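You operate a simulated robot arm through the tools that you are given. There is no shell and no other tool. Be economical: measure what you need, move in short steps, check, and stop when the job is done.

The job below is to be done with a simulated robot arm. You get a single attempt, and the scene is never put back.

Task
Press the sorter reset button two times. Put the teal pad on the front of the receiving bench away on the top of the side stand. Turn the centrifuge minutes knob to 12. Press the store enter button two times. Any order will do. Set down upright: teal pad.

Only the result counts: the job must be done as asked and must still hold three seconds after the hand-in. Knocking over, shifting, dropping, spilling or breaking anything else fails it.

Robot
A 7-joint arm with a two-finger parallel gripper on a trunk, on a base that drives. Base frame: it is fixed to the floor where the robot stands at the start and does not move with it; the origin is under the middle of the robot, x ahead of it, y to its left, z up. Lengths are in cm, angles in degrees, forces in N, time in s.
With the tool pointing down near the work surface it reaches from about 28 to 70 cm from the robot's upright axis, wherever it stands. Its first joint turns from -166.0 to 166.0 degrees. Places, roughly: centrifuge minutes knob [-270, 380, 90]; sorter reset button [40, 0, 130]; store enter button [-410, -180, 120]; teal pad (5x5x6 cm) [250, 370, 90]; top of the side stand (25x42 cm) [80, 330, 76]. Payload 1.57 kg.
The tool frame sits at the grasp point between the pads (the TCP): z along the fingers, y along the line on which they close. The tips reach 3 cm beyond it. The gripper opens to 8 cm. The fingers are 1.7 cm wide and 1.2 cm thick; the gripper's body (4 by 8.2 cm) begins 8 cm behind the TCP.
Orientation is that of the tool frame in the base frame, as a unit quaternion [w, x, y, z]. With the fingers straight down and closing along the base's y, the tool's x points along the base's -x, its y along +y and its z along -z.

Tools
- The arm moves only by the tool step_arm. Its argument "rows" is a list of rows, each a list of 7 numbers: the shift along the tool's x, y, z in cm, then the turn, a rotation vector about the tool's x, y, z in degrees, then the gripper command, from -1 (shut) to 1 (fully open), values between in proportion. In form: [[tx, ty, tz, wx, wy, wz, jaw], ...]. A call has 1 to 20 rows; each row shifts and turns the commanded pose from where the row before left it, along the tool's axes as they then stand. Rows are played at 5 a second. More than 5 cm and 8.6 degrees between two rows, or a gripper value outside its range, and nothing of the call is played. Where a pose cannot be reached the arm comes as near as it can. A force on the tool above 40 N (or 10 N above the force at the start of the call, whichever is more), or a blocked arm, ends the call early, and 0.2 s more pass. Each finger travels about 7.2 cm/s and halts on what it meets, pressing with about 20 N; the grip force reading is that of the motor and also rises with nothing between the fingers. The clock runs only during rows and for 0.2 s after the last one: add rows that do not move to give the fingers time. The reply holds the time, the measured pose of the TCP, the force on the tool along the base axes, the opening and the grip force, in the units named above and with some noise, with the torque about the TCP (base axes, N m) and any sound that the robot's microphone picked up.
- Cameras (640 x 400 px; columns grow to the right, rows downward): "scene" is now at [0.57, 10.69, 167.42]; the picture's right is [-0.35, -0.94, 0.00], its down [-0.33, 0.12, -0.94] and it looks along [0.88, -0.33, -0.35] (base axes); focal length 276 px, centre (320, 200). "wrist" rides on the gripper at [7.2, -0.7, -12.2] in the tool frame; the picture's right is [0.09, 1.00, 0.00], its down [-0.84, 0.08, -0.54] and it looks along [-0.54, 0.05, 0.84] (tool axes); focal length 238 px, centre (320, 200). There is no depth. A picture from a camera that has moved, and an enlarged one, comes with that camera's place and axes in the base frame and with its lens.
- get_image(camera): a new picture of that camera. No time passes.
- slide_trunk(by): slides the trunk up (or, below 0, down) by that many cm; the arm and the scene camera ride with it, the base frame stays. It gives what a move gives, with no picture.
- base_move(legs): drives the robot by 1 to 6 legs, each [ahead, left, turn to the left] in cm, cm and degrees, along the robot's own axes; the way and the turn of a leg run together, so that a leg with both is an arc; at most 150 cm and 180 degrees a leg. The arm and the cameras ride along, it lands a little off, and it stops where it bumps. It gives what a move gives.
- turn_head(pan, tilt): turns the head with the scene camera to pan (to the left, within 86 degrees either way) and tilt (down, from -29 to 69), counted from straight ahead of the robot. It gives what a move gives.
- enlarge(camera, box): a new picture of the part [left, top, right, bottom] of that camera's present view, enlarged. No time passes.
- hand_in(): hands the job in; it is judged then, once.

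Go step by step. Nothing tells you exact positions but the pictures and the camera data: compare them with the known pose of the tool, close in by small moves and look again before you grip or let go. The budget is 165 turns and 108 pictures, counting those below and the enlarged ones. Unless the task says otherwise, let go and move clear before handing in, and close with one line.

The tools are called after "Request:" by a JSON object that holds its "method" and its "body". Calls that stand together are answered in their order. step_arm: Moves the arm, as the interface text tells. Its arguments: {"type":"object","properties":{"rows":{"type":"array","items":{"type":"array","items":{"type":"number"}}}},"required":["rows"]} The other tools are called the same way: slide_trunk (by) slides the trunk up or down; base_move (legs) drives the base; turn_head (pan, tilt) turns the head that bears the scene camera; get_image (camera) takes a picture; enlarge (camera, box) takes an enlarged picture of a part of a camera's view; hand_in () hands the job in.

At the start:

```text
clock: 0.0
position: [38.96, -9.02, 157.46]
ee_rot: [0.001, 0.0, 1.0, 0.0]
contact_force: [-0.7, -0.2, 0.3]
ft_torque: [-0.01, -0.02, -0.03]
width: 7.99
grasp_force: 0.0
trunk travel left (down, up): [-45.2, 2.7]
robot x, y, heading: [-0.53, 0.01, 0.1]
head pan, tilt: [-20.3, 20.5]
```

scene: 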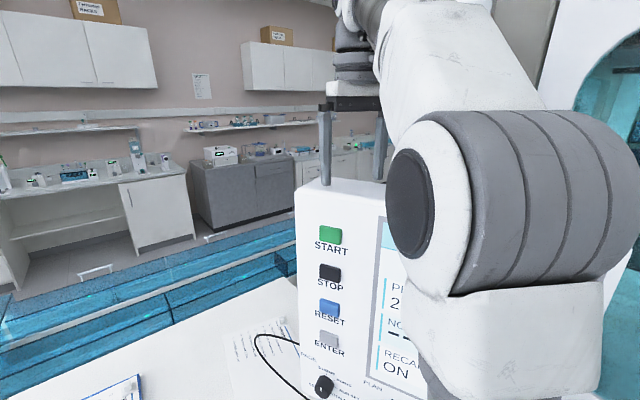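
wrist: 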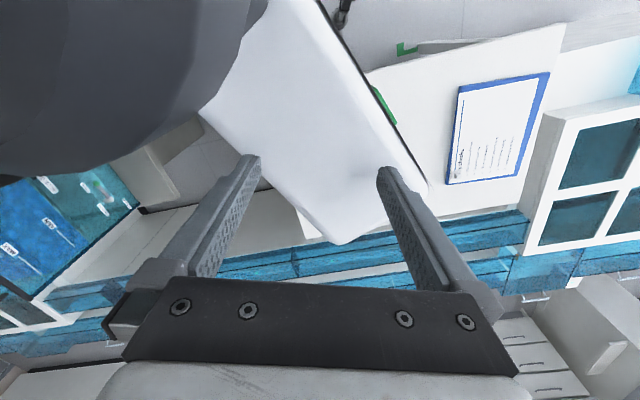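

The sorter panel with START/STOP/RESET/ENTER is right in front, with the arm partly in the way. I'll look at it closely and look around before backing off.

Request:
{"method": "enlarge", "body": {"camera": "scene", "box": [280, 170, 440, 400]}}

Request:
{"method": "turn_head", "body": {"pan": 80, "tilt": 25}}

Request:
{"method": "get_image", "body": {"camera": "scene"}}

Request:
{"method": "turn_head", "body": {"pan": -5, "tilt": 45}}

Request:
{"method": "get_image", "body": {"camera": "scene"}}

```text
1.74 times, centred on (360, 285) of scene
camera zoom: at [0.57, 10.69, 167.42], right [-0.35, -0.94, 0.0], down [-0.33, 0.12, -0.94], along [0.88, -0.33, -0.35], focal length 480 px, centre (250, 52)
```

zoom: 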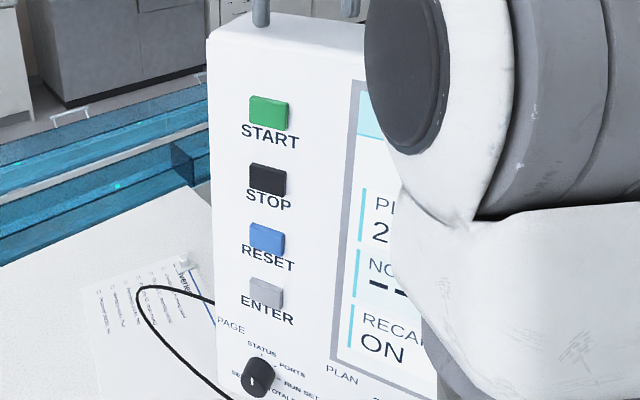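

```text
clock: 1.8
position: [38.96, -9.03, 157.42]
ee_rot: [0.0, 0.0, 1.0, -0.001]
contact_force: [0.3, -0.2, 0.1]
ft_torque: [0.01, -0.02, 0.01]
width: 8.02
grasp_force: 0.0
trunk travel left (down, up): [-45.2, 2.7]
robot x, y, heading: [0.14, -0.35, -0.1]
head pan, tilt: [80.0, 25.0]
```

```text
104 pictures are left
camera scene: at [-6.55, 22.99, 166.7], right [0.98, -0.17, 0.0], down [-0.07, -0.42, -0.91], along [0.16, 0.89, -0.42], focal length 276 px, centre (320, 200)
```

scene: 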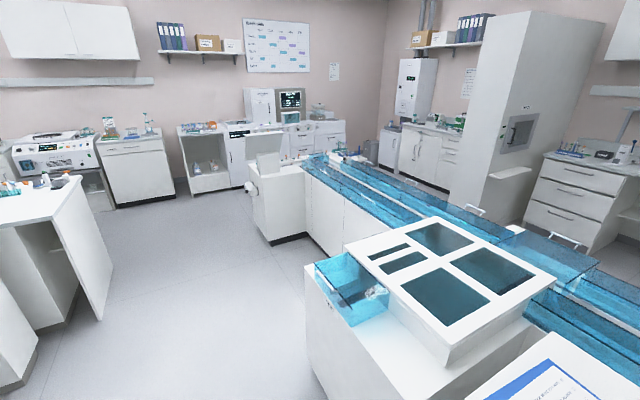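

```text
clock: 3.4
position: [38.91, -9.02, 157.42]
ee_rot: [0.001, 0.0, 1.0, 0.0]
contact_force: [0.6, 0.0, 0.1]
ft_torque: [0.02, -0.03, 0.0]
width: 8.0
grasp_force: 0.0
trunk travel left (down, up): [-45.2, 2.7]
robot x, y, heading: [-0.11, 0.29, -0.0]
head pan, tilt: [-5.0, 45.0]
```

```text
103 pictures are left
camera scene: at [-0.06, 13.22, 163.65], right [-0.09, -1.0, 0.0], down [-0.7, 0.06, -0.71], along [0.7, -0.06, -0.71], focal length 276 px, centre (320, 200)
```

scene: 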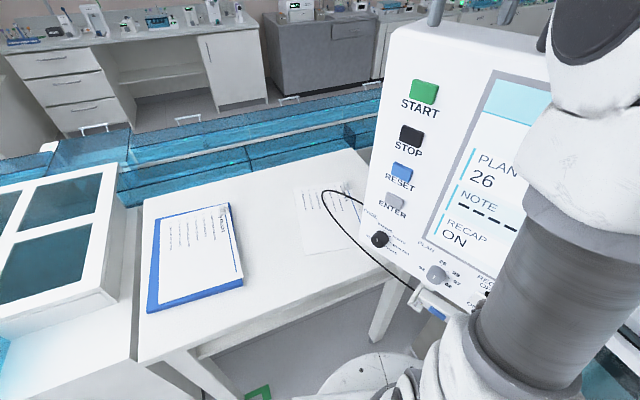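

The panel looks yawed toward my left. I'll enlarge it to measure its normal.

Request:
{"method": "enlarge", "body": {"camera": "scene", "box": [340, 0, 600, 330]}}

Request:
{"method": "turn_head", "body": {"pan": -80, "tilt": 25}}

Request:
{"method": "get_image", "body": {"camera": "scene"}}

```text
1.21 times, centred on (470, 165) of scene
camera zoom: at [-0.06, 13.22, 163.65], right [-0.09, -1.0, 0.0], down [-0.7, 0.06, -0.71], along [0.7, -0.06, -0.71], focal length 335 px, centre (138, 242)
```

zoom: 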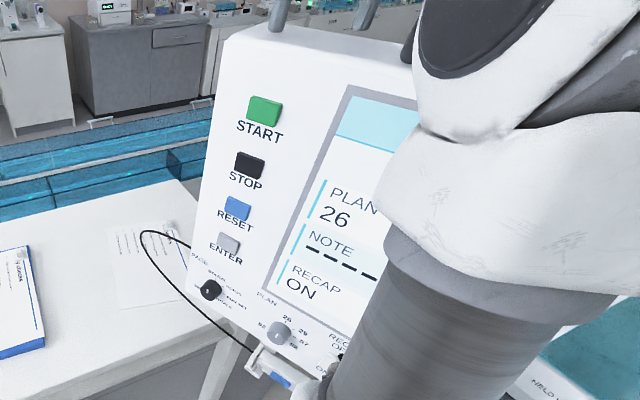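

```text
clock: 4.8
position: [38.98, -8.98, 157.46]
ee_rot: [0.0, 0.0, 1.0, 0.0]
contact_force: [0.1, 0.2, -0.6]
ft_torque: [0.02, -0.04, 0.0]
width: 8.02
grasp_force: 0.0
trunk travel left (down, up): [-45.2, 2.7]
robot x, y, heading: [-0.59, -0.48, 0.0]
head pan, tilt: [-80.0, 25.0]
```

```text
101 pictures are left
camera scene: at [-6.55, 4.85, 166.7], right [-0.98, -0.17, 0.0], down [-0.07, 0.42, -0.91], along [0.16, -0.89, -0.42], focal length 276 px, centre (320, 200)
```

scene: 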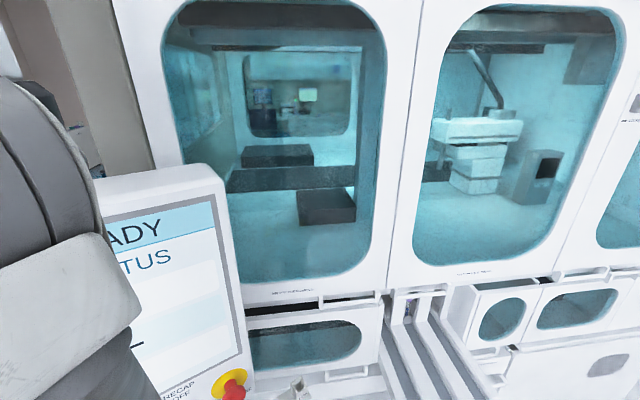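

The panel faces about (-0.7, 0.7), with RESET near (39, -6, 130). I'll lift clear of its top, back off and shift left, so the arm has room to press along the normal.

Request:
{"method": "step_arm", "body": {"rows": [[0, 0, -3, 0, 0, 0, -1], [0, 0, -3, 0, 0, 0, -1], [0, 0, 0, 0, 0, 0, -1]]}}

Request:
{"method": "base_move", "body": {"legs": [[-22, 0, 0], [0, 22, 0], [0, 0, -35]]}}

Request:
{"method": "turn_head", "body": {"pan": 8, "tilt": 28}}

Request:
{"method": "get_image", "body": {"camera": "scene"}}

```text
clock: 5.6
position: [38.96, -9.04, 157.53]
ee_rot: [0.001, 0.001, 1.0, 0.0]
contact_force: [1.1, -0.2, 0.9]
ft_torque: [0.01, -0.03, -0.02]
width: 0.01
grasp_force: 18.4
out of reach, approached as far as the arm can: row 1, 2
trunk travel left (down, up): [-45.2, 2.7]
robot x, y, heading: [-0.15, -0.02, -0.1]
head pan, tilt: [-80.0, 25.0]
```

```text
clock: 6.7
position: [35.26, -8.52, 157.49]
ee_rot: [0.007, -0.007, 1.0, 0.001]
contact_force: [1.2, 2.9, 0.1]
ft_torque: [-0.31, 0.12, -0.04]
width: 0.0
grasp_force: 19.8
trunk travel left (down, up): [-45.2, 2.7]
robot x, y, heading: [-3.88, -0.02, -0.2]
head pan, tilt: [-80.0, 25.0]
stopped in leg 1: the force on the tool passed its limit at 56 N (the readings are from after the stop); the commanded pose is now the measured one
```

```text
clock: 8.3
position: [35.4, -8.54, 157.52]
ee_rot: [0.006, -0.007, 1.0, 0.0]
contact_force: [3.0, 5.3, 0.3]
ft_torque: [-0.53, 0.21, -0.01]
width: 0.0
grasp_force: 20.5
trunk travel left (down, up): [-45.2, 2.7]
robot x, y, heading: [-3.78, -0.27, 0.1]
head pan, tilt: [8.0, 28.0]
```

```text
100 pictures are left
camera scene: at [-3.15, 15.33, 166.21], right [0.14, -0.99, 0.0], down [-0.47, -0.07, -0.88], along [0.87, 0.12, -0.47], focal length 276 px, centre (320, 200)
```

scene: 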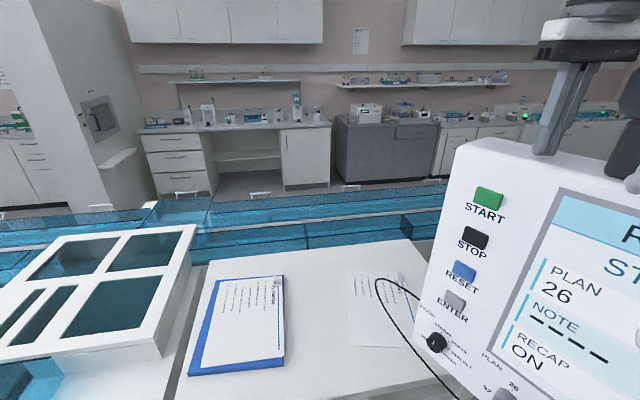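

The fingertips caught on the back edge of the panel's top, and the panel looks unmoved. I'll ease forward a bit, then raise the trunk to clear it.

Request:
{"method": "base_move", "body": {"legs": [[2, -0.5, 0]]}}

Request:
{"method": "slide_trunk", "body": {"by": 2.7}}

Request:
{"method": "get_image", "body": {"camera": "scene"}}

Request:
{"method": "get_image", "body": {"camera": "wrist"}}

```text
clock: 9.1
position: [37.27, -9.28, 157.47]
ee_rot: [0.007, -0.007, 1.0, 0.002]
contact_force: [0.4, 0.5, -0.5]
ft_torque: [-0.04, 0.05, 0.02]
width: 0.0
grasp_force: 20.1
trunk travel left (down, up): [-45.2, 2.7]
robot x, y, heading: [-2.11, -0.53, 0.1]
head pan, tilt: [8.0, 28.0]
```

```text
clock: 9.9
position: [37.32, -9.18, 160.05]
ee_rot: [0.006, -0.007, 1.0, 0.0]
contact_force: [0.2, -0.3, 0.5]
ft_torque: [0.02, -0.02, 0.02]
width: 0.01
grasp_force: 19.9
trunk travel left (down, up): [-48.0, 0.0]
robot x, y, heading: [-2.16, -0.64, 0.1]
head pan, tilt: [8.0, 28.0]
```

```text
99 pictures are left
camera scene: at [-1.21, 14.7, 168.92], right [0.14, -0.99, 0.0], down [-0.47, -0.07, -0.88], along [0.87, 0.12, -0.47], focal length 276 px, centre (320, 200)
```

scene: 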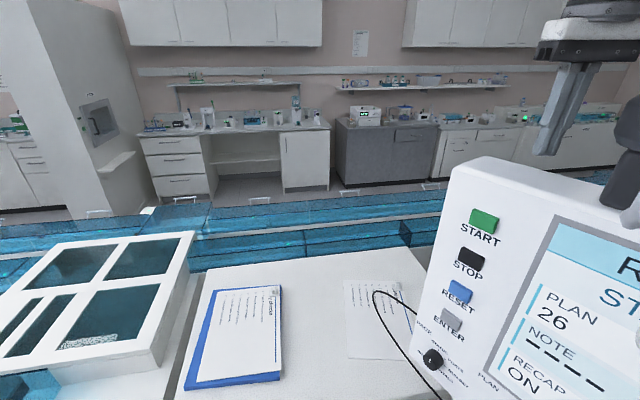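

```text
98 pictures are left
camera wrist: at [29.88, -9.94, 172.21], right [-0.1, 0.99, 0.0], down [0.83, 0.09, 0.55], along [0.55, 0.06, -0.83], focal length 238 px, centre (320, 200)
```

wrist: 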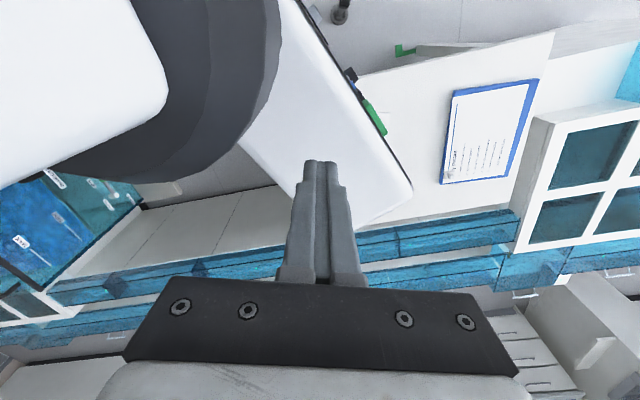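

The tips are now about 2 cm above the panel top, so I'll back off again.

Request:
{"method": "base_move", "body": {"legs": [[-22, 0, 0], [0, 22, 0], [0, 0, -35]]}}

Request:
{"method": "turn_head", "body": {"pan": 8, "tilt": 28}}

Request:
{"method": "get_image", "body": {"camera": "scene"}}

```text
clock: 11.0
position: [32.61, -8.79, 160.09]
ee_rot: [0.009, -0.014, 1.0, 0.001]
contact_force: [0.0, 0.5, -0.5]
ft_torque: [-0.01, 0.0, -0.01]
width: 0.0
grasp_force: 19.7
trunk travel left (down, up): [-48.0, 0.0]
robot x, y, heading: [-7.12, -0.3, -0.1]
head pan, tilt: [8.0, 28.0]
stopped in leg 1: the force on the tool passed its limit at 75 N (the readings are from after the stop); the commanded pose is now the measured one
```

```text
clock: 11.6
position: [32.76, -8.86, 160.03]
ee_rot: [0.009, -0.014, 1.0, 0.002]
contact_force: [-0.7, 1.1, 0.2]
ft_torque: [-0.03, -0.01, -0.01]
width: 0.02
grasp_force: 19.7
trunk travel left (down, up): [-48.0, 0.0]
robot x, y, heading: [-6.99, -0.62, 0.1]
head pan, tilt: [8.0, 28.0]
```

```text
97 pictures are left
camera scene: at [-6.16, 14.71, 168.92], right [0.14, -0.99, 0.0], down [-0.46, -0.07, -0.88], along [0.87, 0.12, -0.47], focal length 276 px, centre (320, 200)
```

scene: 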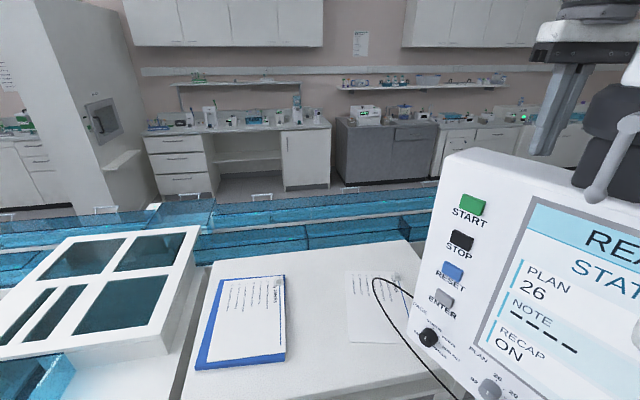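

Something stopped me again, though RESET still measures the same place, so the panel hasn't moved. I'll look closely at what is touching.

Request:
{"method": "turn_head", "body": {"pan": -30, "tilt": 15}}

Request:
{"method": "get_image", "body": {"camera": "scene"}}

Request:
{"method": "get_image", "body": {"camera": "wrist"}}

```text
clock: 12.6
position: [32.77, -9.0, 160.07]
ee_rot: [0.009, -0.014, 1.0, 0.002]
contact_force: [0.2, 1.1, 0.0]
ft_torque: [-0.05, 0.05, -0.01]
width: 0.02
grasp_force: 20.2
trunk travel left (down, up): [-48.0, 0.0]
robot x, y, heading: [-7.0, -0.38, -0.2]
head pan, tilt: [-30.0, 15.0]
```

```text
96 pictures are left
camera scene: at [-7.09, 8.78, 171.02], right [-0.5, -0.87, 0.0], down [-0.22, 0.13, -0.97], along [0.84, -0.48, -0.26], focal length 276 px, centre (320, 200)
```

scene: 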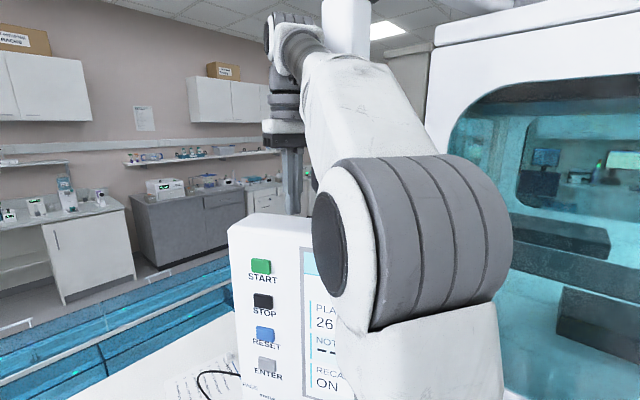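

```text
95 pictures are left
camera wrist: at [25.36, -9.77, 172.01], right [-0.12, 0.99, 0.0], down [0.82, 0.1, 0.56], along [0.55, 0.07, -0.83], focal length 238 px, centre (320, 200)
```

wrist: 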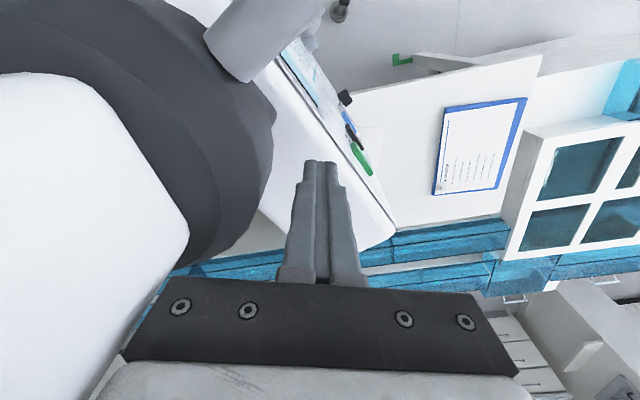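

I'll view the area around the fingers and the panel's top edge from a head angle between those two.

Request:
{"method": "turn_head", "body": {"pan": -5, "tilt": 10}}

Request:
{"method": "enlarge", "body": {"camera": "scene", "box": [360, 60, 640, 300]}}

Request:
{"method": "enlarge", "body": {"camera": "wrist", "box": [180, 0, 440, 280]}}

```text
clock: 13.5
position: [32.74, -8.78, 159.9]
ee_rot: [0.008, -0.013, 1.0, 0.002]
contact_force: [-0.6, 0.3, 0.7]
ft_torque: [-0.09, 0.05, -0.01]
width: 0.01
grasp_force: 20.4
trunk travel left (down, up): [-48.0, 0.0]
robot x, y, heading: [-6.77, -0.21, 0.0]
head pan, tilt: [-5.0, 10.0]
```

```text
1.67 times, centred on (500, 180) of scene
camera zoom: at [-5.93, 12.63, 171.84], right [-0.09, -1.0, 0.0], down [-0.17, 0.02, -0.98], along [0.98, -0.09, -0.17], focal length 460 px, centre (20, 233)
```

zoom: 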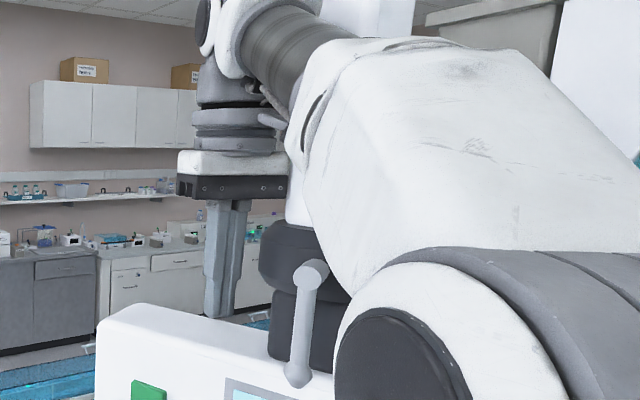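

```text
1.43 times, centred on (310, 140) of wrist
camera zoom: at [25.36, -9.77, 172.01], right [-0.12, 0.99, 0.0], down [0.82, 0.1, 0.56], along [0.55, 0.07, -0.83], focal length 340 px, centre (334, 286)
```

zoom: 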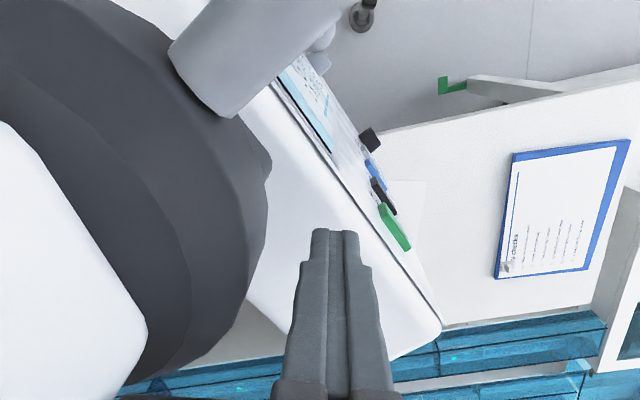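

A fixed column with a dark clamp stands just to the right of my gripper, behind the panel, and the hand was catching on it. The way out is straight left first, then back.

Request:
{"method": "base_move", "body": {"legs": [[0.5, 8, 0], [0, 14, 0]]}}

Request:
{"method": "get_image", "body": {"camera": "scene"}}

```text
clock: 16.1
position: [33.25, 13.22, 160.02]
ee_rot: [0.008, -0.013, 1.0, 0.002]
contact_force: [-0.2, -0.4, -0.3]
ft_torque: [0.01, 0.04, -0.03]
width: 0.0
grasp_force: 19.9
trunk travel left (down, up): [-48.0, 0.0]
robot x, y, heading: [-6.22, 21.88, -0.1]
head pan, tilt: [-5.0, 10.0]
```

```text
92 pictures are left
camera scene: at [-5.4, 34.81, 171.83], right [-0.09, -1.0, 0.0], down [-0.17, 0.02, -0.98], along [0.98, -0.09, -0.17], focal length 276 px, centre (320, 200)
```

scene: 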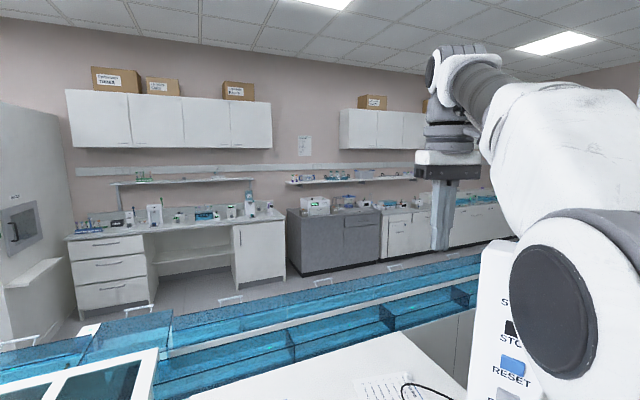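

Free now. I'll back off and turn toward the panel.

Request:
{"method": "base_move", "body": {"legs": [[-14, 0, 0], [0, 0, -35]]}}

Request:
{"method": "turn_head", "body": {"pan": 15, "tilt": 25}}

Request:
{"method": "get_image", "body": {"camera": "scene"}}

```text
clock: 19.9
position: [7.13, -8.06, 160.0]
ee_rot: [0.009, 0.287, 0.958, 0.0]
contact_force: [-0.3, 0.0, -1.1]
ft_torque: [0.0, 0.01, -0.05]
width: 0.0
grasp_force: 20.1
trunk travel left (down, up): [-48.0, 0.0]
robot x, y, heading: [-20.34, 21.98, -34.9]
head pan, tilt: [-5.0, 10.0]
```

```text
clock: 20.7
position: [7.1, -8.12, 160.03]
ee_rot: [0.009, 0.287, 0.958, -0.001]
contact_force: [-0.4, 0.0, 0.4]
ft_torque: [-0.05, -0.01, 0.03]
width: 0.01
grasp_force: 19.5
trunk travel left (down, up): [-48.0, 0.0]
robot x, y, heading: [-20.59, 21.59, -35.1]
head pan, tilt: [15.0, 25.0]
```

```text
91 pictures are left
camera scene: at [-10.7, 34.5, 169.41], right [-0.34, -0.94, 0.0], down [-0.4, 0.14, -0.91], along [0.85, -0.31, -0.42], focal length 276 px, centre (320, 200)
```

scene: 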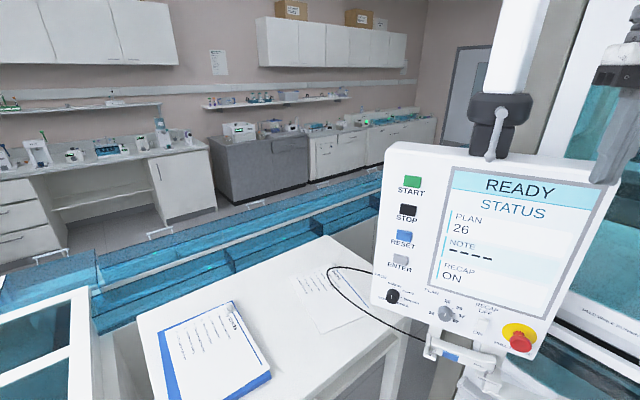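

The panel is clear and I now see it face on. I'll lower the tool and rotate it to point horizontally at the panel.

Request:
{"method": "step_arm", "body": {"rows": [[0, 0, 5, 0, 0, 0, -1], [0, 0, 5, 0, 0, 0, -1], [0, 0, 5, 0, 0, 0, -1], [0, 0, 5, 0, 0, 0, -1], [0, 0, 0, 0, -8.2, 0, -1], [0, 0, 0, 0, -8.2, 0, -1], [0, 0, 0, 0, -8.2, 0, -1], [0, 0, 0, 0, -8.2, 0, -1], [0, 0, 0, 0, -8.2, 0, -1], [0, 0, 0, 0, -8.2, 0, -1], [0, 0, 0, 0, -8.2, 0, -1], [0, 0, 0, 0, -8.2, 0, -1], [0, 0, 0, 0, -8.2, 0, -1], [0, 0, 0, 0, -8.2, 0, -1], [0, 0, 0, 0, -8.0, 0, -1], [0, 0, 0, 0, 0, 0, -1]]}}

Request:
{"method": "get_image", "body": {"camera": "scene"}}

Request:
{"method": "get_image", "body": {"camera": "wrist"}}

```text
clock: 24.1
position: [9.41, -12.88, 143.62]
ee_rot: [0.683, 0.203, 0.671, -0.204]
contact_force: [0.6, 1.0, 0.0]
ft_torque: [0.01, 0.02, 0.01]
width: 0.0
grasp_force: 19.7
out of reach, approached as far as the arm can: row 13, 14, 15
trunk travel left (down, up): [-48.0, 0.0]
robot x, y, heading: [-20.42, 21.75, -35.0]
head pan, tilt: [15.0, 25.0]
```

```text
90 pictures are left
camera scene: at [-10.7, 34.5, 169.4], right [-0.34, -0.94, 0.0], down [-0.4, 0.14, -0.91], along [0.85, -0.31, -0.42], focal length 276 px, centre (320, 200)
```

scene: 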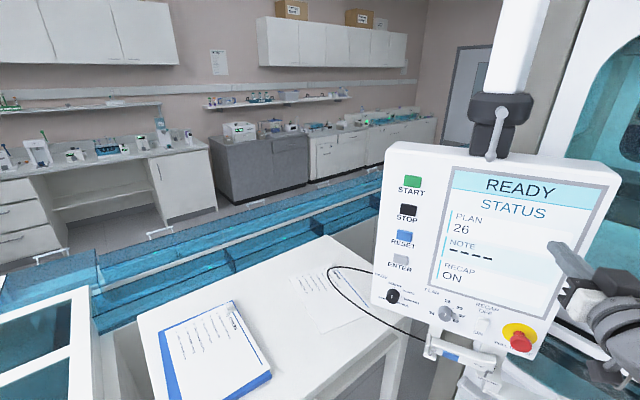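

```text
89 pictures are left
camera wrist: at [-0.98, -6.65, 136.23], right [0.55, 0.83, -0.09], down [-0.42, 0.37, 0.83], along [0.72, -0.42, 0.55], focal length 238 px, centre (320, 200)
```

wrist: 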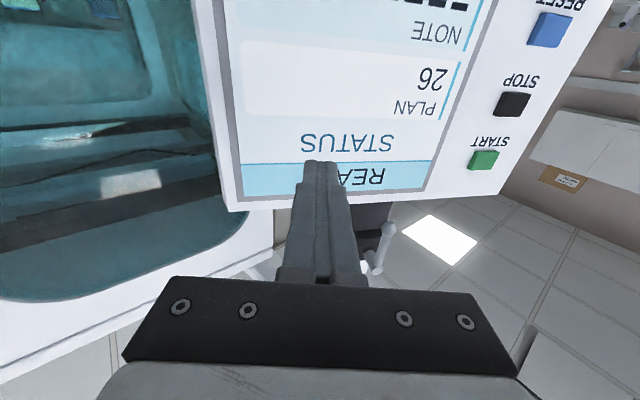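

The tool is horizontal with the camera side down. Now I'll move left and down to line up in front of RESET.

Request:
{"method": "step_arm", "body": {"rows": [[2.2, 3.87, 0, 0, 0, 0, -1], [2.2, 3.87, 0, 0, 0, 0, -1], [2.2, 3.87, 0, 0, 0, 0, -1], [2.2, 3.87, 0, 0, 0, 0, -1], [2.2, 3.87, 0, 0, 0, 0, -1], [2.2, 3.87, 0, 0, 0, 0, -1], [0, 0, 3, 0, 0, 0, -1], [0, 0, 3, 0, 0, 0, -1], [0, 0, 0, 8, 0, 0, -1], [0, 0, 0, 0, 0, 0, -1]]}}

Request:
{"method": "get_image", "body": {"camera": "scene"}}

Request:
{"method": "get_image", "body": {"camera": "wrist"}}

```text
clock: 26.3
position: [31.68, -1.3, 133.61]
ee_rot: [0.668, 0.25, 0.655, -0.251]
contact_force: [-0.4, 0.4, -0.5]
ft_torque: [0.01, -0.01, -0.03]
width: 0.0
grasp_force: 19.8
out of reach, approached as far as the arm can: row 1, 2, 3, 4
trunk travel left (down, up): [-48.0, 0.0]
robot x, y, heading: [-20.53, 21.66, -35.1]
head pan, tilt: [15.0, 25.0]
```

```text
88 pictures are left
camera scene: at [-10.7, 34.51, 169.4], right [-0.34, -0.94, 0.0], down [-0.4, 0.14, -0.91], along [0.85, -0.31, -0.42], focal length 276 px, centre (320, 200)
```

scene: 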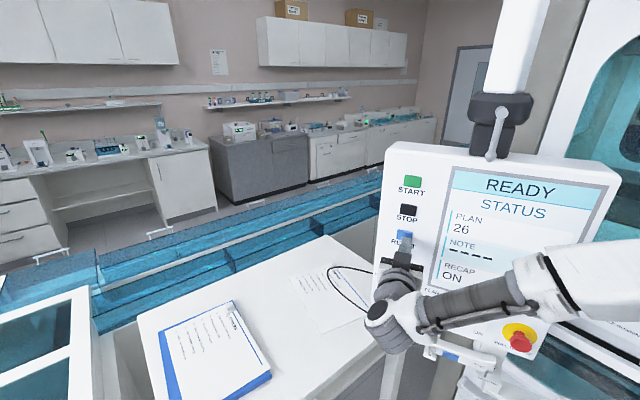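

```text
87 pictures are left
camera wrist: at [22.23, 6.32, 126.18], right [0.66, 0.74, -0.09], down [-0.37, 0.42, 0.83], along [0.65, -0.52, 0.55], focal length 238 px, centre (320, 200)
```

wrist: 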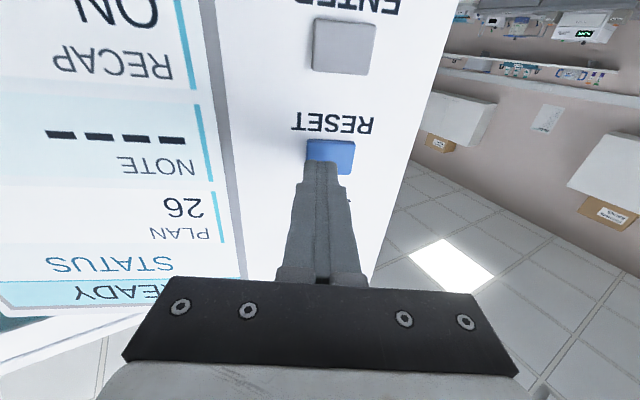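

RESET triangulates to about (36, -4.3, 133), roughly 2 cm ahead of the tips. I'll fine-align and advance gently until I hear or feel the press.

Request:
{"method": "step_arm", "body": {"rows": [[0.4, 0.5, 0, 0, 0, 0, -1], [0, 0, 1, 0, 0, 0, -1], [0, 0, 0.5, 0, 0, 0, -1], [0, 0, 0.3, 0, 0, 0, -1], [0, 0, 0, 0, 0, 0, -1]]}}

Request:
{"method": "enlarge", "body": {"camera": "wrist", "box": [240, 80, 420, 220]}}

```text
clock: 27.5
position: [33.25, -2.05, 133.16]
ee_rot: [0.668, 0.248, 0.656, -0.249]
contact_force: [-5.3, 3.8, 0.2]
ft_torque: [0.01, 0.01, -0.08]
width: 0.01
grasp_force: 20.0
trunk travel left (down, up): [-48.0, 0.0]
robot x, y, heading: [-20.84, 21.3, -34.8]
head pan, tilt: [15.0, 25.0]
heard: click
```

```text
2.86 times, centred on (330, 150) of wrist
camera zoom: at [23.8, 5.56, 125.76], right [0.66, 0.75, -0.09], down [-0.37, 0.42, 0.83], along [0.65, -0.51, 0.55], focal length 681 px, centre (291, 343)
```

zoom: 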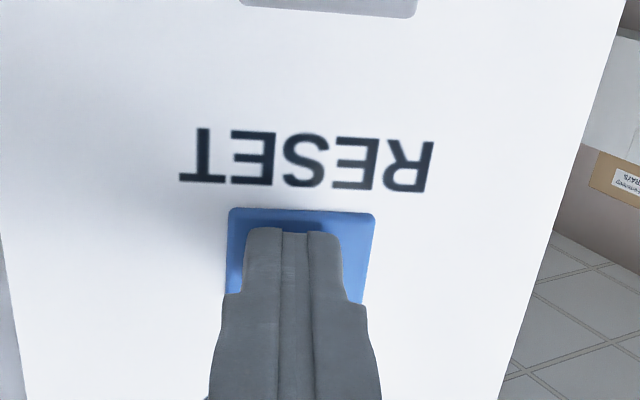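

One click heard on RESET. I'll release, then press once more the same way.

Request:
{"method": "step_arm", "body": {"rows": [[0, 0, -1.5, 0, 0, 0, -1], [0, 0, -0.5, 0, 0, 0, -1], [0, 0, 0, 0, 0, 0, -1]]}}

Request:
{"method": "step_arm", "body": {"rows": [[0, 0, 1.2, 0, 0, 0, -1], [0, 0, 0.5, 0, 0, 0, -1], [0, 0, 0.3, 0, 0, 0, -1], [0, 0, 0, 0, 0, 0, -1]]}}

Request:
{"method": "step_arm", "body": {"rows": [[0, 0, -3, 0, 0, 0, -1], [0, 0, -4, 0, 0, 0, -1], [0, 0, -4, 0, 0, 0, -1], [0, 0, -4, 0, 0, 0, -1], [0, 0, 0, 0, 0, 0, -1]]}}

Request:
{"method": "get_image", "body": {"camera": "scene"}}

```text
clock: 28.3
position: [31.85, -0.82, 133.13]
ee_rot: [0.667, 0.25, 0.655, -0.25]
contact_force: [-0.3, -0.3, 0.6]
ft_torque: [0.01, 0.01, 0.01]
width: 0.01
grasp_force: 19.8
trunk travel left (down, up): [-48.0, 0.0]
robot x, y, heading: [-20.6, 21.69, -35.0]
head pan, tilt: [15.0, 25.0]
```

```text
clock: 29.3
position: [33.46, -2.05, 133.27]
ee_rot: [0.667, 0.25, 0.655, -0.251]
contact_force: [-5.9, 3.2, -0.6]
ft_torque: [0.04, 0.02, -0.11]
width: 0.01
grasp_force: 19.9
trunk travel left (down, up): [-48.0, 0.0]
robot x, y, heading: [-20.62, 21.94, -34.8]
head pan, tilt: [15.0, 25.0]
heard: click
```

```text
clock: 30.5
position: [24.16, 8.05, 133.38]
ee_rot: [0.667, 0.251, 0.655, -0.251]
contact_force: [0.9, 0.6, -0.5]
ft_torque: [0.02, -0.03, -0.02]
width: 0.01
grasp_force: 20.3
out of reach, approached as far as the arm can: row 4
trunk travel left (down, up): [-48.0, 0.0]
robot x, y, heading: [-20.51, 21.8, -34.7]
head pan, tilt: [15.0, 25.0]
```

```text
85 pictures are left
camera scene: at [-10.71, 34.5, 169.4], right [-0.34, -0.94, 0.0], down [-0.4, 0.14, -0.91], along [0.85, -0.31, -0.42], focal length 276 px, centre (320, 200)
```

scene: 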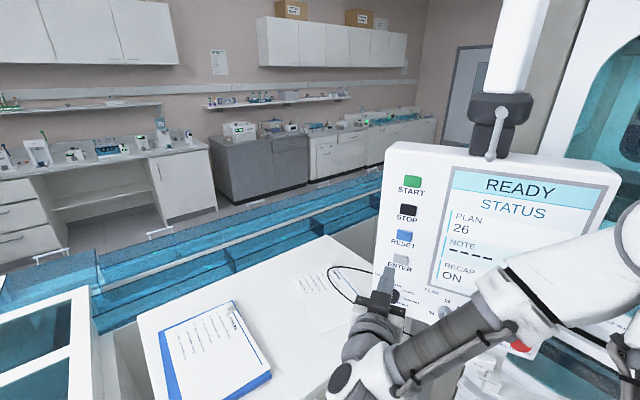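

RESET has been pressed twice. Next is the pad, up and right beyond the conveyor; I'll back away, turn to face +y and look.

Request:
{"method": "base_move", "body": {"legs": [[-20, 0, 0], [0, 0, 125]]}}

Request:
{"method": "turn_head", "body": {"pan": -10, "tilt": 25}}

Request:
{"method": "get_image", "body": {"camera": "scene"}}

```text
clock: 39.6
position: [-54.12, 76.76, 133.26]
ee_rot: [0.517, -0.48, 0.511, 0.491]
contact_force: [1.0, -0.2, -0.5]
ft_torque: [0.0, -0.02, 0.0]
width: 0.0
grasp_force: 20.1
trunk travel left (down, up): [-48.0, 0.0]
robot x, y, heading: [-37.39, 32.76, 93.5]
head pan, tilt: [15.0, 25.0]
```

```text
clock: 40.5
position: [-54.28, 76.73, 133.29]
ee_rot: [0.517, -0.48, 0.511, 0.492]
contact_force: [0.2, 0.5, -0.6]
ft_torque: [0.01, 0.04, -0.02]
width: 0.0
grasp_force: 20.1
trunk travel left (down, up): [-48.0, 0.0]
robot x, y, heading: [-36.76, 33.16, 93.5]
head pan, tilt: [-10.0, 25.0]
```

```text
84 pictures are left
camera scene: at [-49.64, 33.43, 169.4], right [0.99, -0.12, 0.0], down [-0.05, -0.42, -0.91], along [0.1, 0.9, -0.42], focal length 276 px, centre (320, 200)
```

scene: 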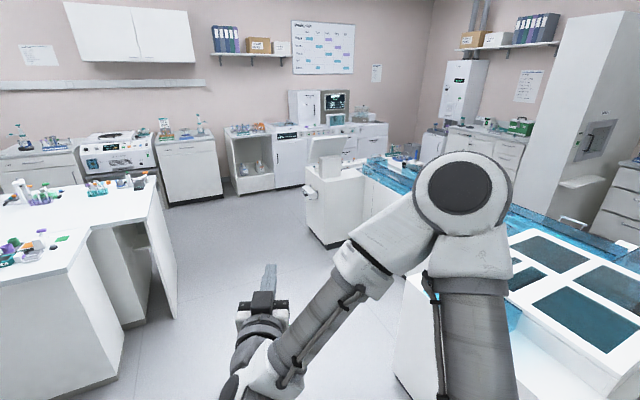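

There's a clear corridor to the left of the conveyor. I'll sidestep left and drive up it.

Request:
{"method": "base_move", "body": {"legs": [[0, 35, -3.5], [150, 0, 0], [50, 0, 0]]}}

Request:
{"method": "turn_head", "body": {"pan": -45, "tilt": 25}}

Request:
{"method": "get_image", "body": {"camera": "scene"}}

```text
clock: 56.8
position: [-82.18, 280.53, 133.24]
ee_rot: [0.536, -0.459, 0.53, 0.47]
contact_force: [-1.1, 0.7, -0.5]
ft_torque: [0.01, 0.01, -0.01]
width: 0.0
grasp_force: 19.9
trunk travel left (down, up): [-48.0, 0.0]
robot x, y, heading: [-68.48, 235.78, 88.6]
head pan, tilt: [-10.0, 25.0]
```

```text
clock: 57.8
position: [-82.06, 280.59, 133.32]
ee_rot: [0.536, -0.459, 0.53, 0.47]
contact_force: [0.6, -0.7, 0.4]
ft_torque: [0.03, -0.01, 0.03]
width: 0.0
grasp_force: 19.7
trunk travel left (down, up): [-48.0, 0.0]
robot x, y, heading: [-68.43, 235.74, 88.8]
head pan, tilt: [-45.0, 25.0]
```

```text
83 pictures are left
camera scene: at [-76.22, 234.28, 169.4], right [0.69, -0.72, 0.0], down [-0.31, -0.29, -0.91], along [0.66, 0.63, -0.42], focal length 276 px, centre (320, 200)
```

scene: 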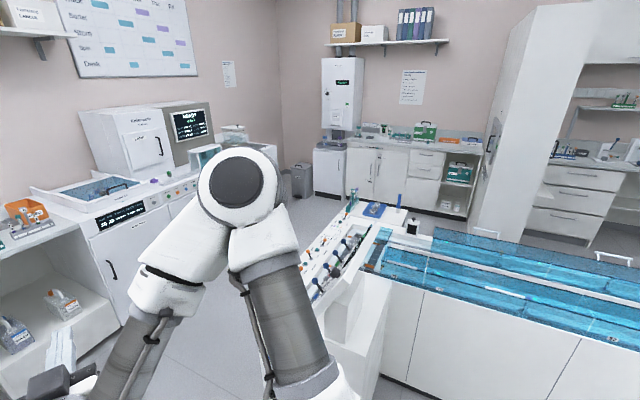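

The side stand looks like the small white table with a blue item near (385, 210). I'll enlarge that and the bench where the pad should be.

Request:
{"method": "enlarge", "body": {"camera": "scene", "box": [320, 90, 520, 250]}}

```text
2.50 times, centred on (420, 170) of scene
camera zoom: at [-76.22, 234.28, 169.4], right [0.69, -0.72, 0.0], down [-0.31, -0.29, -0.91], along [0.66, 0.63, -0.42], focal length 690 px, centre (70, 275)
```

zoom: 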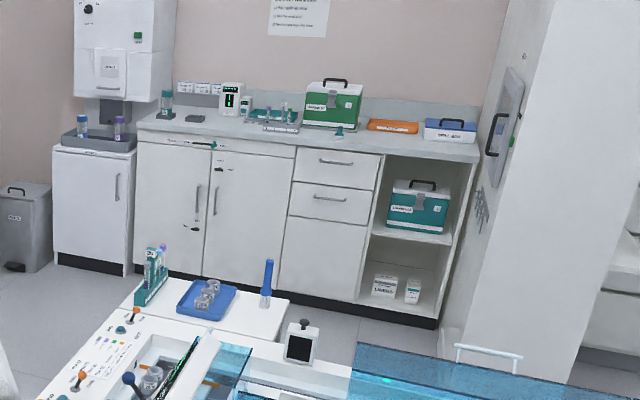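

The pad is probably the small teal item at the front of that bench by the green box. I'll look down to the right to check clearance before driving around the conveyor end.

Request:
{"method": "turn_head", "body": {"pan": -60, "tilt": 55}}

Request:
{"method": "get_image", "body": {"camera": "scene"}}

Request:
{"method": "turn_head", "body": {"pan": 10, "tilt": 45}}

Request:
{"method": "get_image", "body": {"camera": "scene"}}

```text
clock: 58.8
position: [-82.1, 280.62, 133.33]
ee_rot: [0.535, -0.46, 0.53, 0.47]
contact_force: [0.1, 1.0, -0.1]
ft_torque: [0.0, 0.0, 0.0]
width: 0.0
grasp_force: 20.2
trunk travel left (down, up): [-48.0, 0.0]
robot x, y, heading: [-68.31, 235.47, 88.7]
head pan, tilt: [-60.0, 55.0]
```

```text
81 pictures are left
camera scene: at [-76.55, 231.37, 165.01], right [0.48, -0.88, 0.0], down [-0.72, -0.39, -0.57], along [0.5, 0.28, -0.82], focal length 276 px, centre (320, 200)
```

scene: 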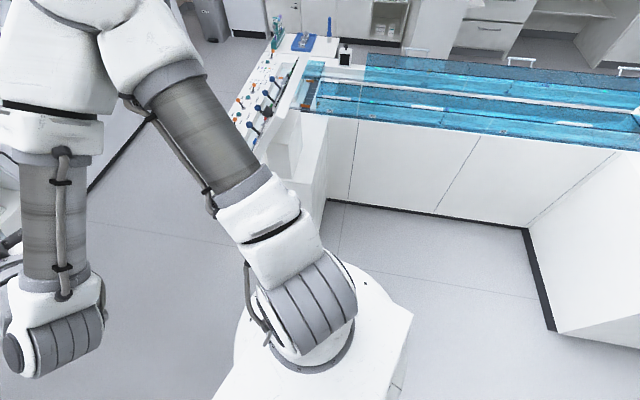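

```text
clock: 60.2
position: [-82.15, 280.53, 133.23]
ee_rot: [0.536, -0.46, 0.53, 0.47]
contact_force: [-0.3, -0.6, -0.1]
ft_torque: [0.02, 0.01, 0.0]
width: 0.01
grasp_force: 19.9
trunk travel left (down, up): [-48.0, 0.0]
robot x, y, heading: [-68.36, 235.84, 88.7]
head pan, tilt: [10.0, 45.0]
```

```text
80 pictures are left
camera scene: at [-84.1, 235.95, 166.34], right [0.99, 0.15, 0.0], down [0.11, -0.7, -0.71], along [-0.11, 0.7, -0.71], focal length 276 px, centre (320, 200)
```

scene: 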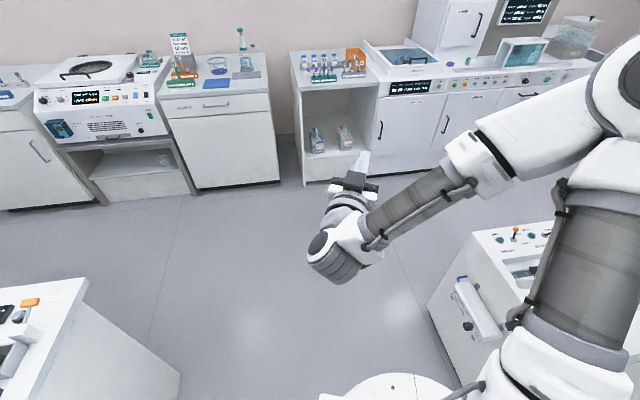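

The route is clear: up past the conveyor cabinet, then diagonally right between it and the far bench row.

Request:
{"method": "base_move", "body": {"legs": [[100, 10, 0], [0, 0, -45], [55, 0, 0], [0, 0, -24], [130, 0, 0]]}}

Request:
{"method": "turn_head", "body": {"pan": -35, "tilt": 30}}

Request:
{"method": "get_image", "body": {"camera": "scene"}}

```text
clock: 83.3
position: [124.17, 443.98, 133.23]
ee_rot: [0.708, -0.075, 0.697, 0.08]
contact_force: [0.2, 0.1, 0.4]
ft_torque: [-0.02, -0.01, 0.03]
width: 0.0
grasp_force: 20.1
trunk travel left (down, up): [-48.0, 0.0]
robot x, y, heading: [86.51, 415.99, 19.2]
head pan, tilt: [10.0, 45.0]
```

```text
clock: 84.5
position: [124.25, 443.82, 133.26]
ee_rot: [0.709, -0.075, 0.697, 0.08]
contact_force: [-0.4, -0.3, -0.4]
ft_torque: [-0.04, -0.02, 0.01]
width: 0.0
grasp_force: 20.4
trunk travel left (down, up): [-48.0, 0.0]
robot x, y, heading: [87.1, 415.47, 19.2]
head pan, tilt: [-35.0, 30.0]
```

```text
79 pictures are left
camera scene: at [83.2, 423.62, 168.6], right [-0.27, -0.96, 0.0], down [-0.48, 0.14, -0.87], along [0.83, -0.24, -0.5], focal length 276 px, centre (320, 200)
```

scene: 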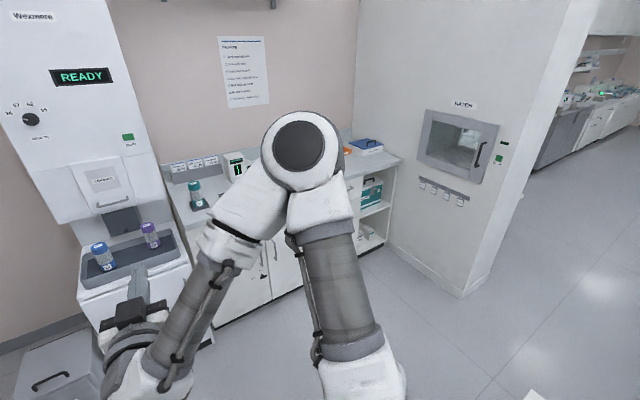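

I'm level with the end of the bench. I'll swing right and drive diagonally to stand square before the pad's bench.

Request:
{"method": "base_move", "body": {"legs": [[0, 0, -58], [105, 0, 0], [0, 0, 58]]}}

Request:
{"method": "turn_head", "body": {"pan": 5, "tilt": 40}}

Request:
{"method": "get_image", "body": {"camera": "scene"}}

```text
clock: 98.4
position: [205.82, 380.72, 133.36]
ee_rot: [0.707, -0.086, 0.696, 0.09]
contact_force: [0.5, 0.1, 0.3]
ft_torque: [0.03, -0.01, -0.04]
width: 0.01
grasp_force: 20.3
trunk travel left (down, up): [-48.0, 0.0]
robot x, y, heading: [169.8, 350.9, 20.8]
head pan, tilt: [-35.0, 30.0]
```

```text
clock: 99.5
position: [205.79, 380.8, 133.26]
ee_rot: [0.707, -0.086, 0.696, 0.091]
contact_force: [0.1, 0.1, 0.6]
ft_torque: [0.02, 0.03, 0.01]
width: 0.02
grasp_force: 19.6
trunk travel left (down, up): [-48.0, 0.0]
robot x, y, heading: [169.62, 351.41, 21.0]
head pan, tilt: [5.0, 40.0]
```

```text
78 pictures are left
camera scene: at [164.41, 365.12, 167.07], right [0.43, -0.9, 0.0], down [-0.58, -0.28, -0.77], along [0.69, 0.33, -0.64], focal length 276 px, centre (320, 200)
```

scene: 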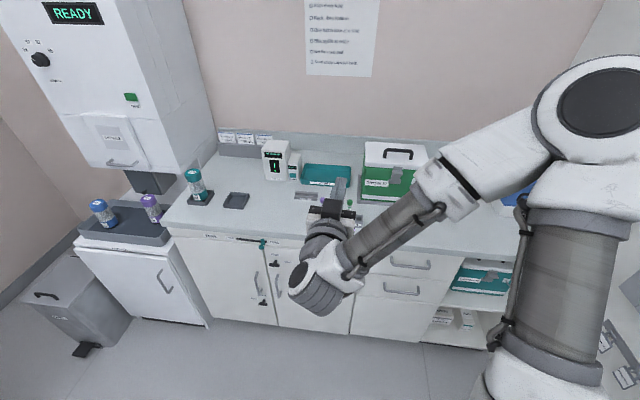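

The gripper hides the pad's spot. I'll rotate the tool back to pointing down, open it, and look.

Request:
{"method": "step_arm", "body": {"rows": [[0, 0, 0, 0, 8.2, 0, 1], [0, 0, 0, 0, 8.2, 0, 1], [0, 0, 0, 0, 8.2, 0, 1], [0, 0, 0, 0, 8.2, 0, 1], [0, 0, 0, 0, 8.2, 0, 1], [0, 0, 0, 0, 8.2, 0, 1], [0, 0, 0, 0, 8.2, 0, 1], [0, 0, 0, 0, 8.2, 0, 1], [0, 0, 0, 0, 8.2, 0, 1], [0, 0, 0, 0, 8.2, 0, 1], [0, 0, 0, 0, 8.0, 0, 1], [0, 0, 0, 0, 0, 0, 1]]}}

Request:
{"method": "get_image", "body": {"camera": "scene"}}

Request:
{"method": "get_image", "body": {"camera": "wrist"}}

```text
clock: 102.1
position: [205.84, 380.86, 133.21]
ee_rot: [0.008, -0.125, 0.992, 0.004]
contact_force: [0.9, -0.9, -0.7]
ft_torque: [-0.03, 0.01, -0.03]
width: 7.99
grasp_force: 0.0
trunk travel left (down, up): [-48.0, 0.0]
robot x, y, heading: [169.19, 351.43, 20.9]
head pan, tilt: [5.0, 40.0]
```

```text
77 pictures are left
camera scene: at [164.39, 365.14, 167.07], right [0.44, -0.9, 0.0], down [-0.58, -0.28, -0.77], along [0.69, 0.33, -0.64], focal length 276 px, centre (320, 200)
```

scene: 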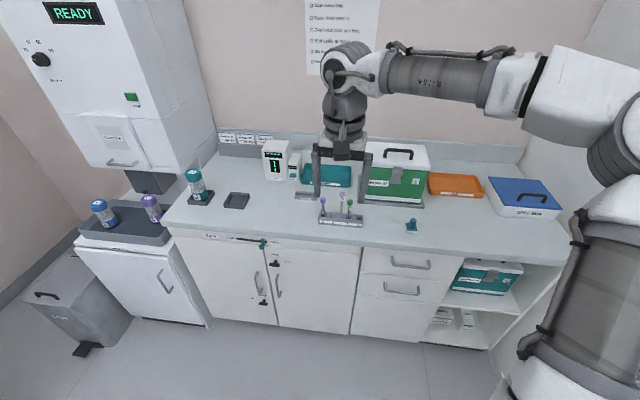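

```text
76 pictures are left
camera wrist: at [198.91, 378.34, 145.32], right [-0.34, 0.94, 0.0], down [0.78, 0.28, 0.56], along [0.52, 0.19, -0.83], focal length 238 px, centre (320, 200)
```

wrist: 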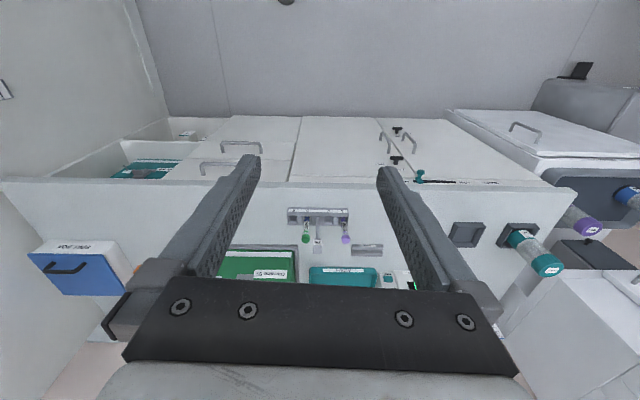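

There is a small teal item at the bench front near (411, 224), and another at (263, 243). I'll enlarge both.

Request:
{"method": "enlarge", "body": {"camera": "scene", "box": [370, 180, 460, 250]}}

Request:
{"method": "enlarge", "body": {"camera": "scene", "box": [180, 160, 370, 310]}}

```text
5.71 times, centred on (415, 215) of scene
camera zoom: at [164.39, 365.14, 167.07], right [0.44, -0.9, 0.0], down [-0.58, -0.28, -0.77], along [0.69, 0.33, -0.64], focal length 1577 px, centre (-223, 114)
```

zoom: 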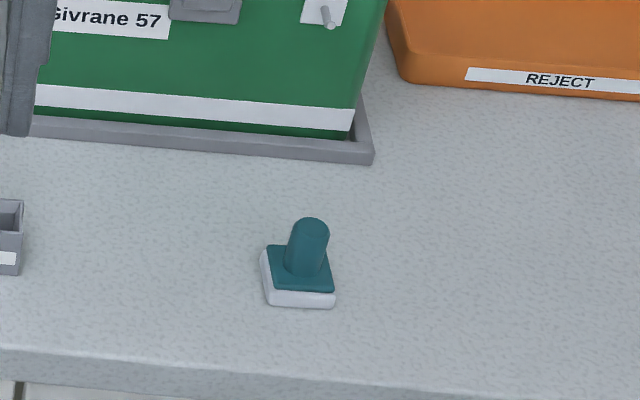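

```text
2.67 times, centred on (275, 235) of scene
camera zoom: at [164.39, 365.14, 167.07], right [0.44, -0.9, 0.0], down [-0.58, -0.28, -0.77], along [0.69, 0.33, -0.64], focal length 736 px, centre (440, 107)
```

zoom: 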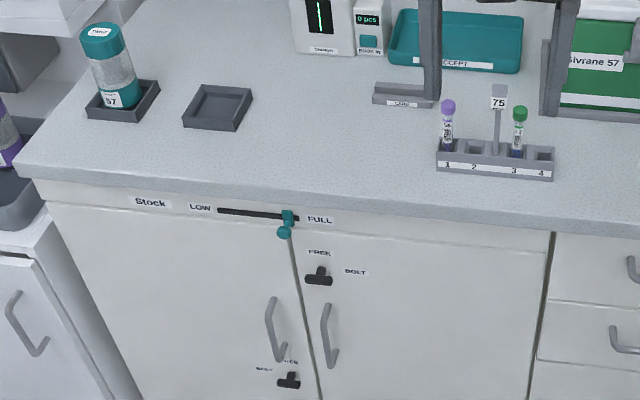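

The pad is the square white-and-teal block with a stem, at roughly (249, 365). I'll drive 25 cm closer, move over it and look with the wrist camera.

Request:
{"method": "base_move", "body": {"legs": [[24, 0, 0]]}}

Request:
{"method": "step_arm", "body": {"rows": [[-1.6, -3.6, 0, 0, 0, 0, 1], [-1.6, -3.6, 0, 0, 0, 0, 1], [-1.6, -3.6, 0, 0, 0, 0, 1], [-1.6, -3.6, 0, 0, 0, 0, 1], [-1.6, -3.6, 0, 0, 0, 0, 1], [-1.6, -3.6, 0, 0, 0, 0, 1], [-1.6, -3.6, 0, 0, 0, 0, 1], [-1.6, -3.6, 0, 0, 0, 0, 1], [0, 0, 5, 0, 0, 0, 1], [0, 0, 5, 0, 0, 0, 1], [0, 0, 5, 0, 0, 0, 1], [0, 0, 5, 0, 0, 0, 1], [0, 0, 0, 0, 0, 0, 1]]}}

Request:
{"method": "get_image", "body": {"camera": "wrist"}}

Request:
{"method": "get_image", "body": {"camera": "scene"}}

```text
clock: 104.2
position: [227.93, 389.54, 133.21]
ee_rot: [0.007, -0.126, 0.992, 0.004]
contact_force: [0.1, 0.1, -0.6]
ft_torque: [0.01, 0.0, 0.01]
width: 7.97
grasp_force: 0.1
trunk travel left (down, up): [-48.0, 0.0]
robot x, y, heading: [191.36, 359.94, 21.0]
head pan, tilt: [5.0, 40.0]
```

```text
clock: 107.0
position: [247.86, 364.9, 113.1]
ee_rot: [0.008, -0.127, 0.992, 0.004]
contact_force: [0.2, -0.8, 1.3]
ft_torque: [0.01, -0.02, 0.01]
width: 8.02
grasp_force: 0.2
trunk travel left (down, up): [-48.0, 0.0]
robot x, y, heading: [191.74, 359.75, 20.6]
head pan, tilt: [5.0, 40.0]
```

```text
73 pictures are left
camera wrist: at [240.91, 362.37, 125.19], right [-0.34, 0.94, 0.0], down [0.78, 0.28, 0.56], along [0.52, 0.19, -0.83], focal length 238 px, centre (320, 200)
```

wrist: 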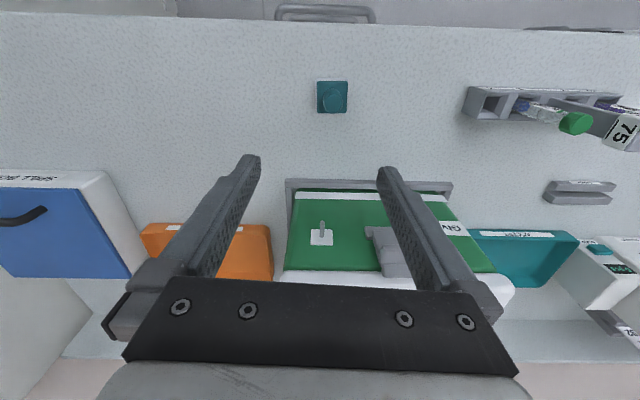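

```text
72 pictures are left
camera scene: at [186.49, 373.56, 167.07], right [0.44, -0.9, 0.0], down [-0.58, -0.28, -0.77], along [0.69, 0.34, -0.64], focal length 276 px, centre (320, 200)
```

scene: 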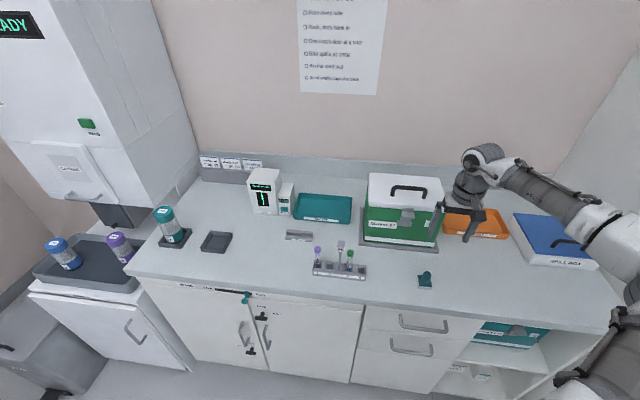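

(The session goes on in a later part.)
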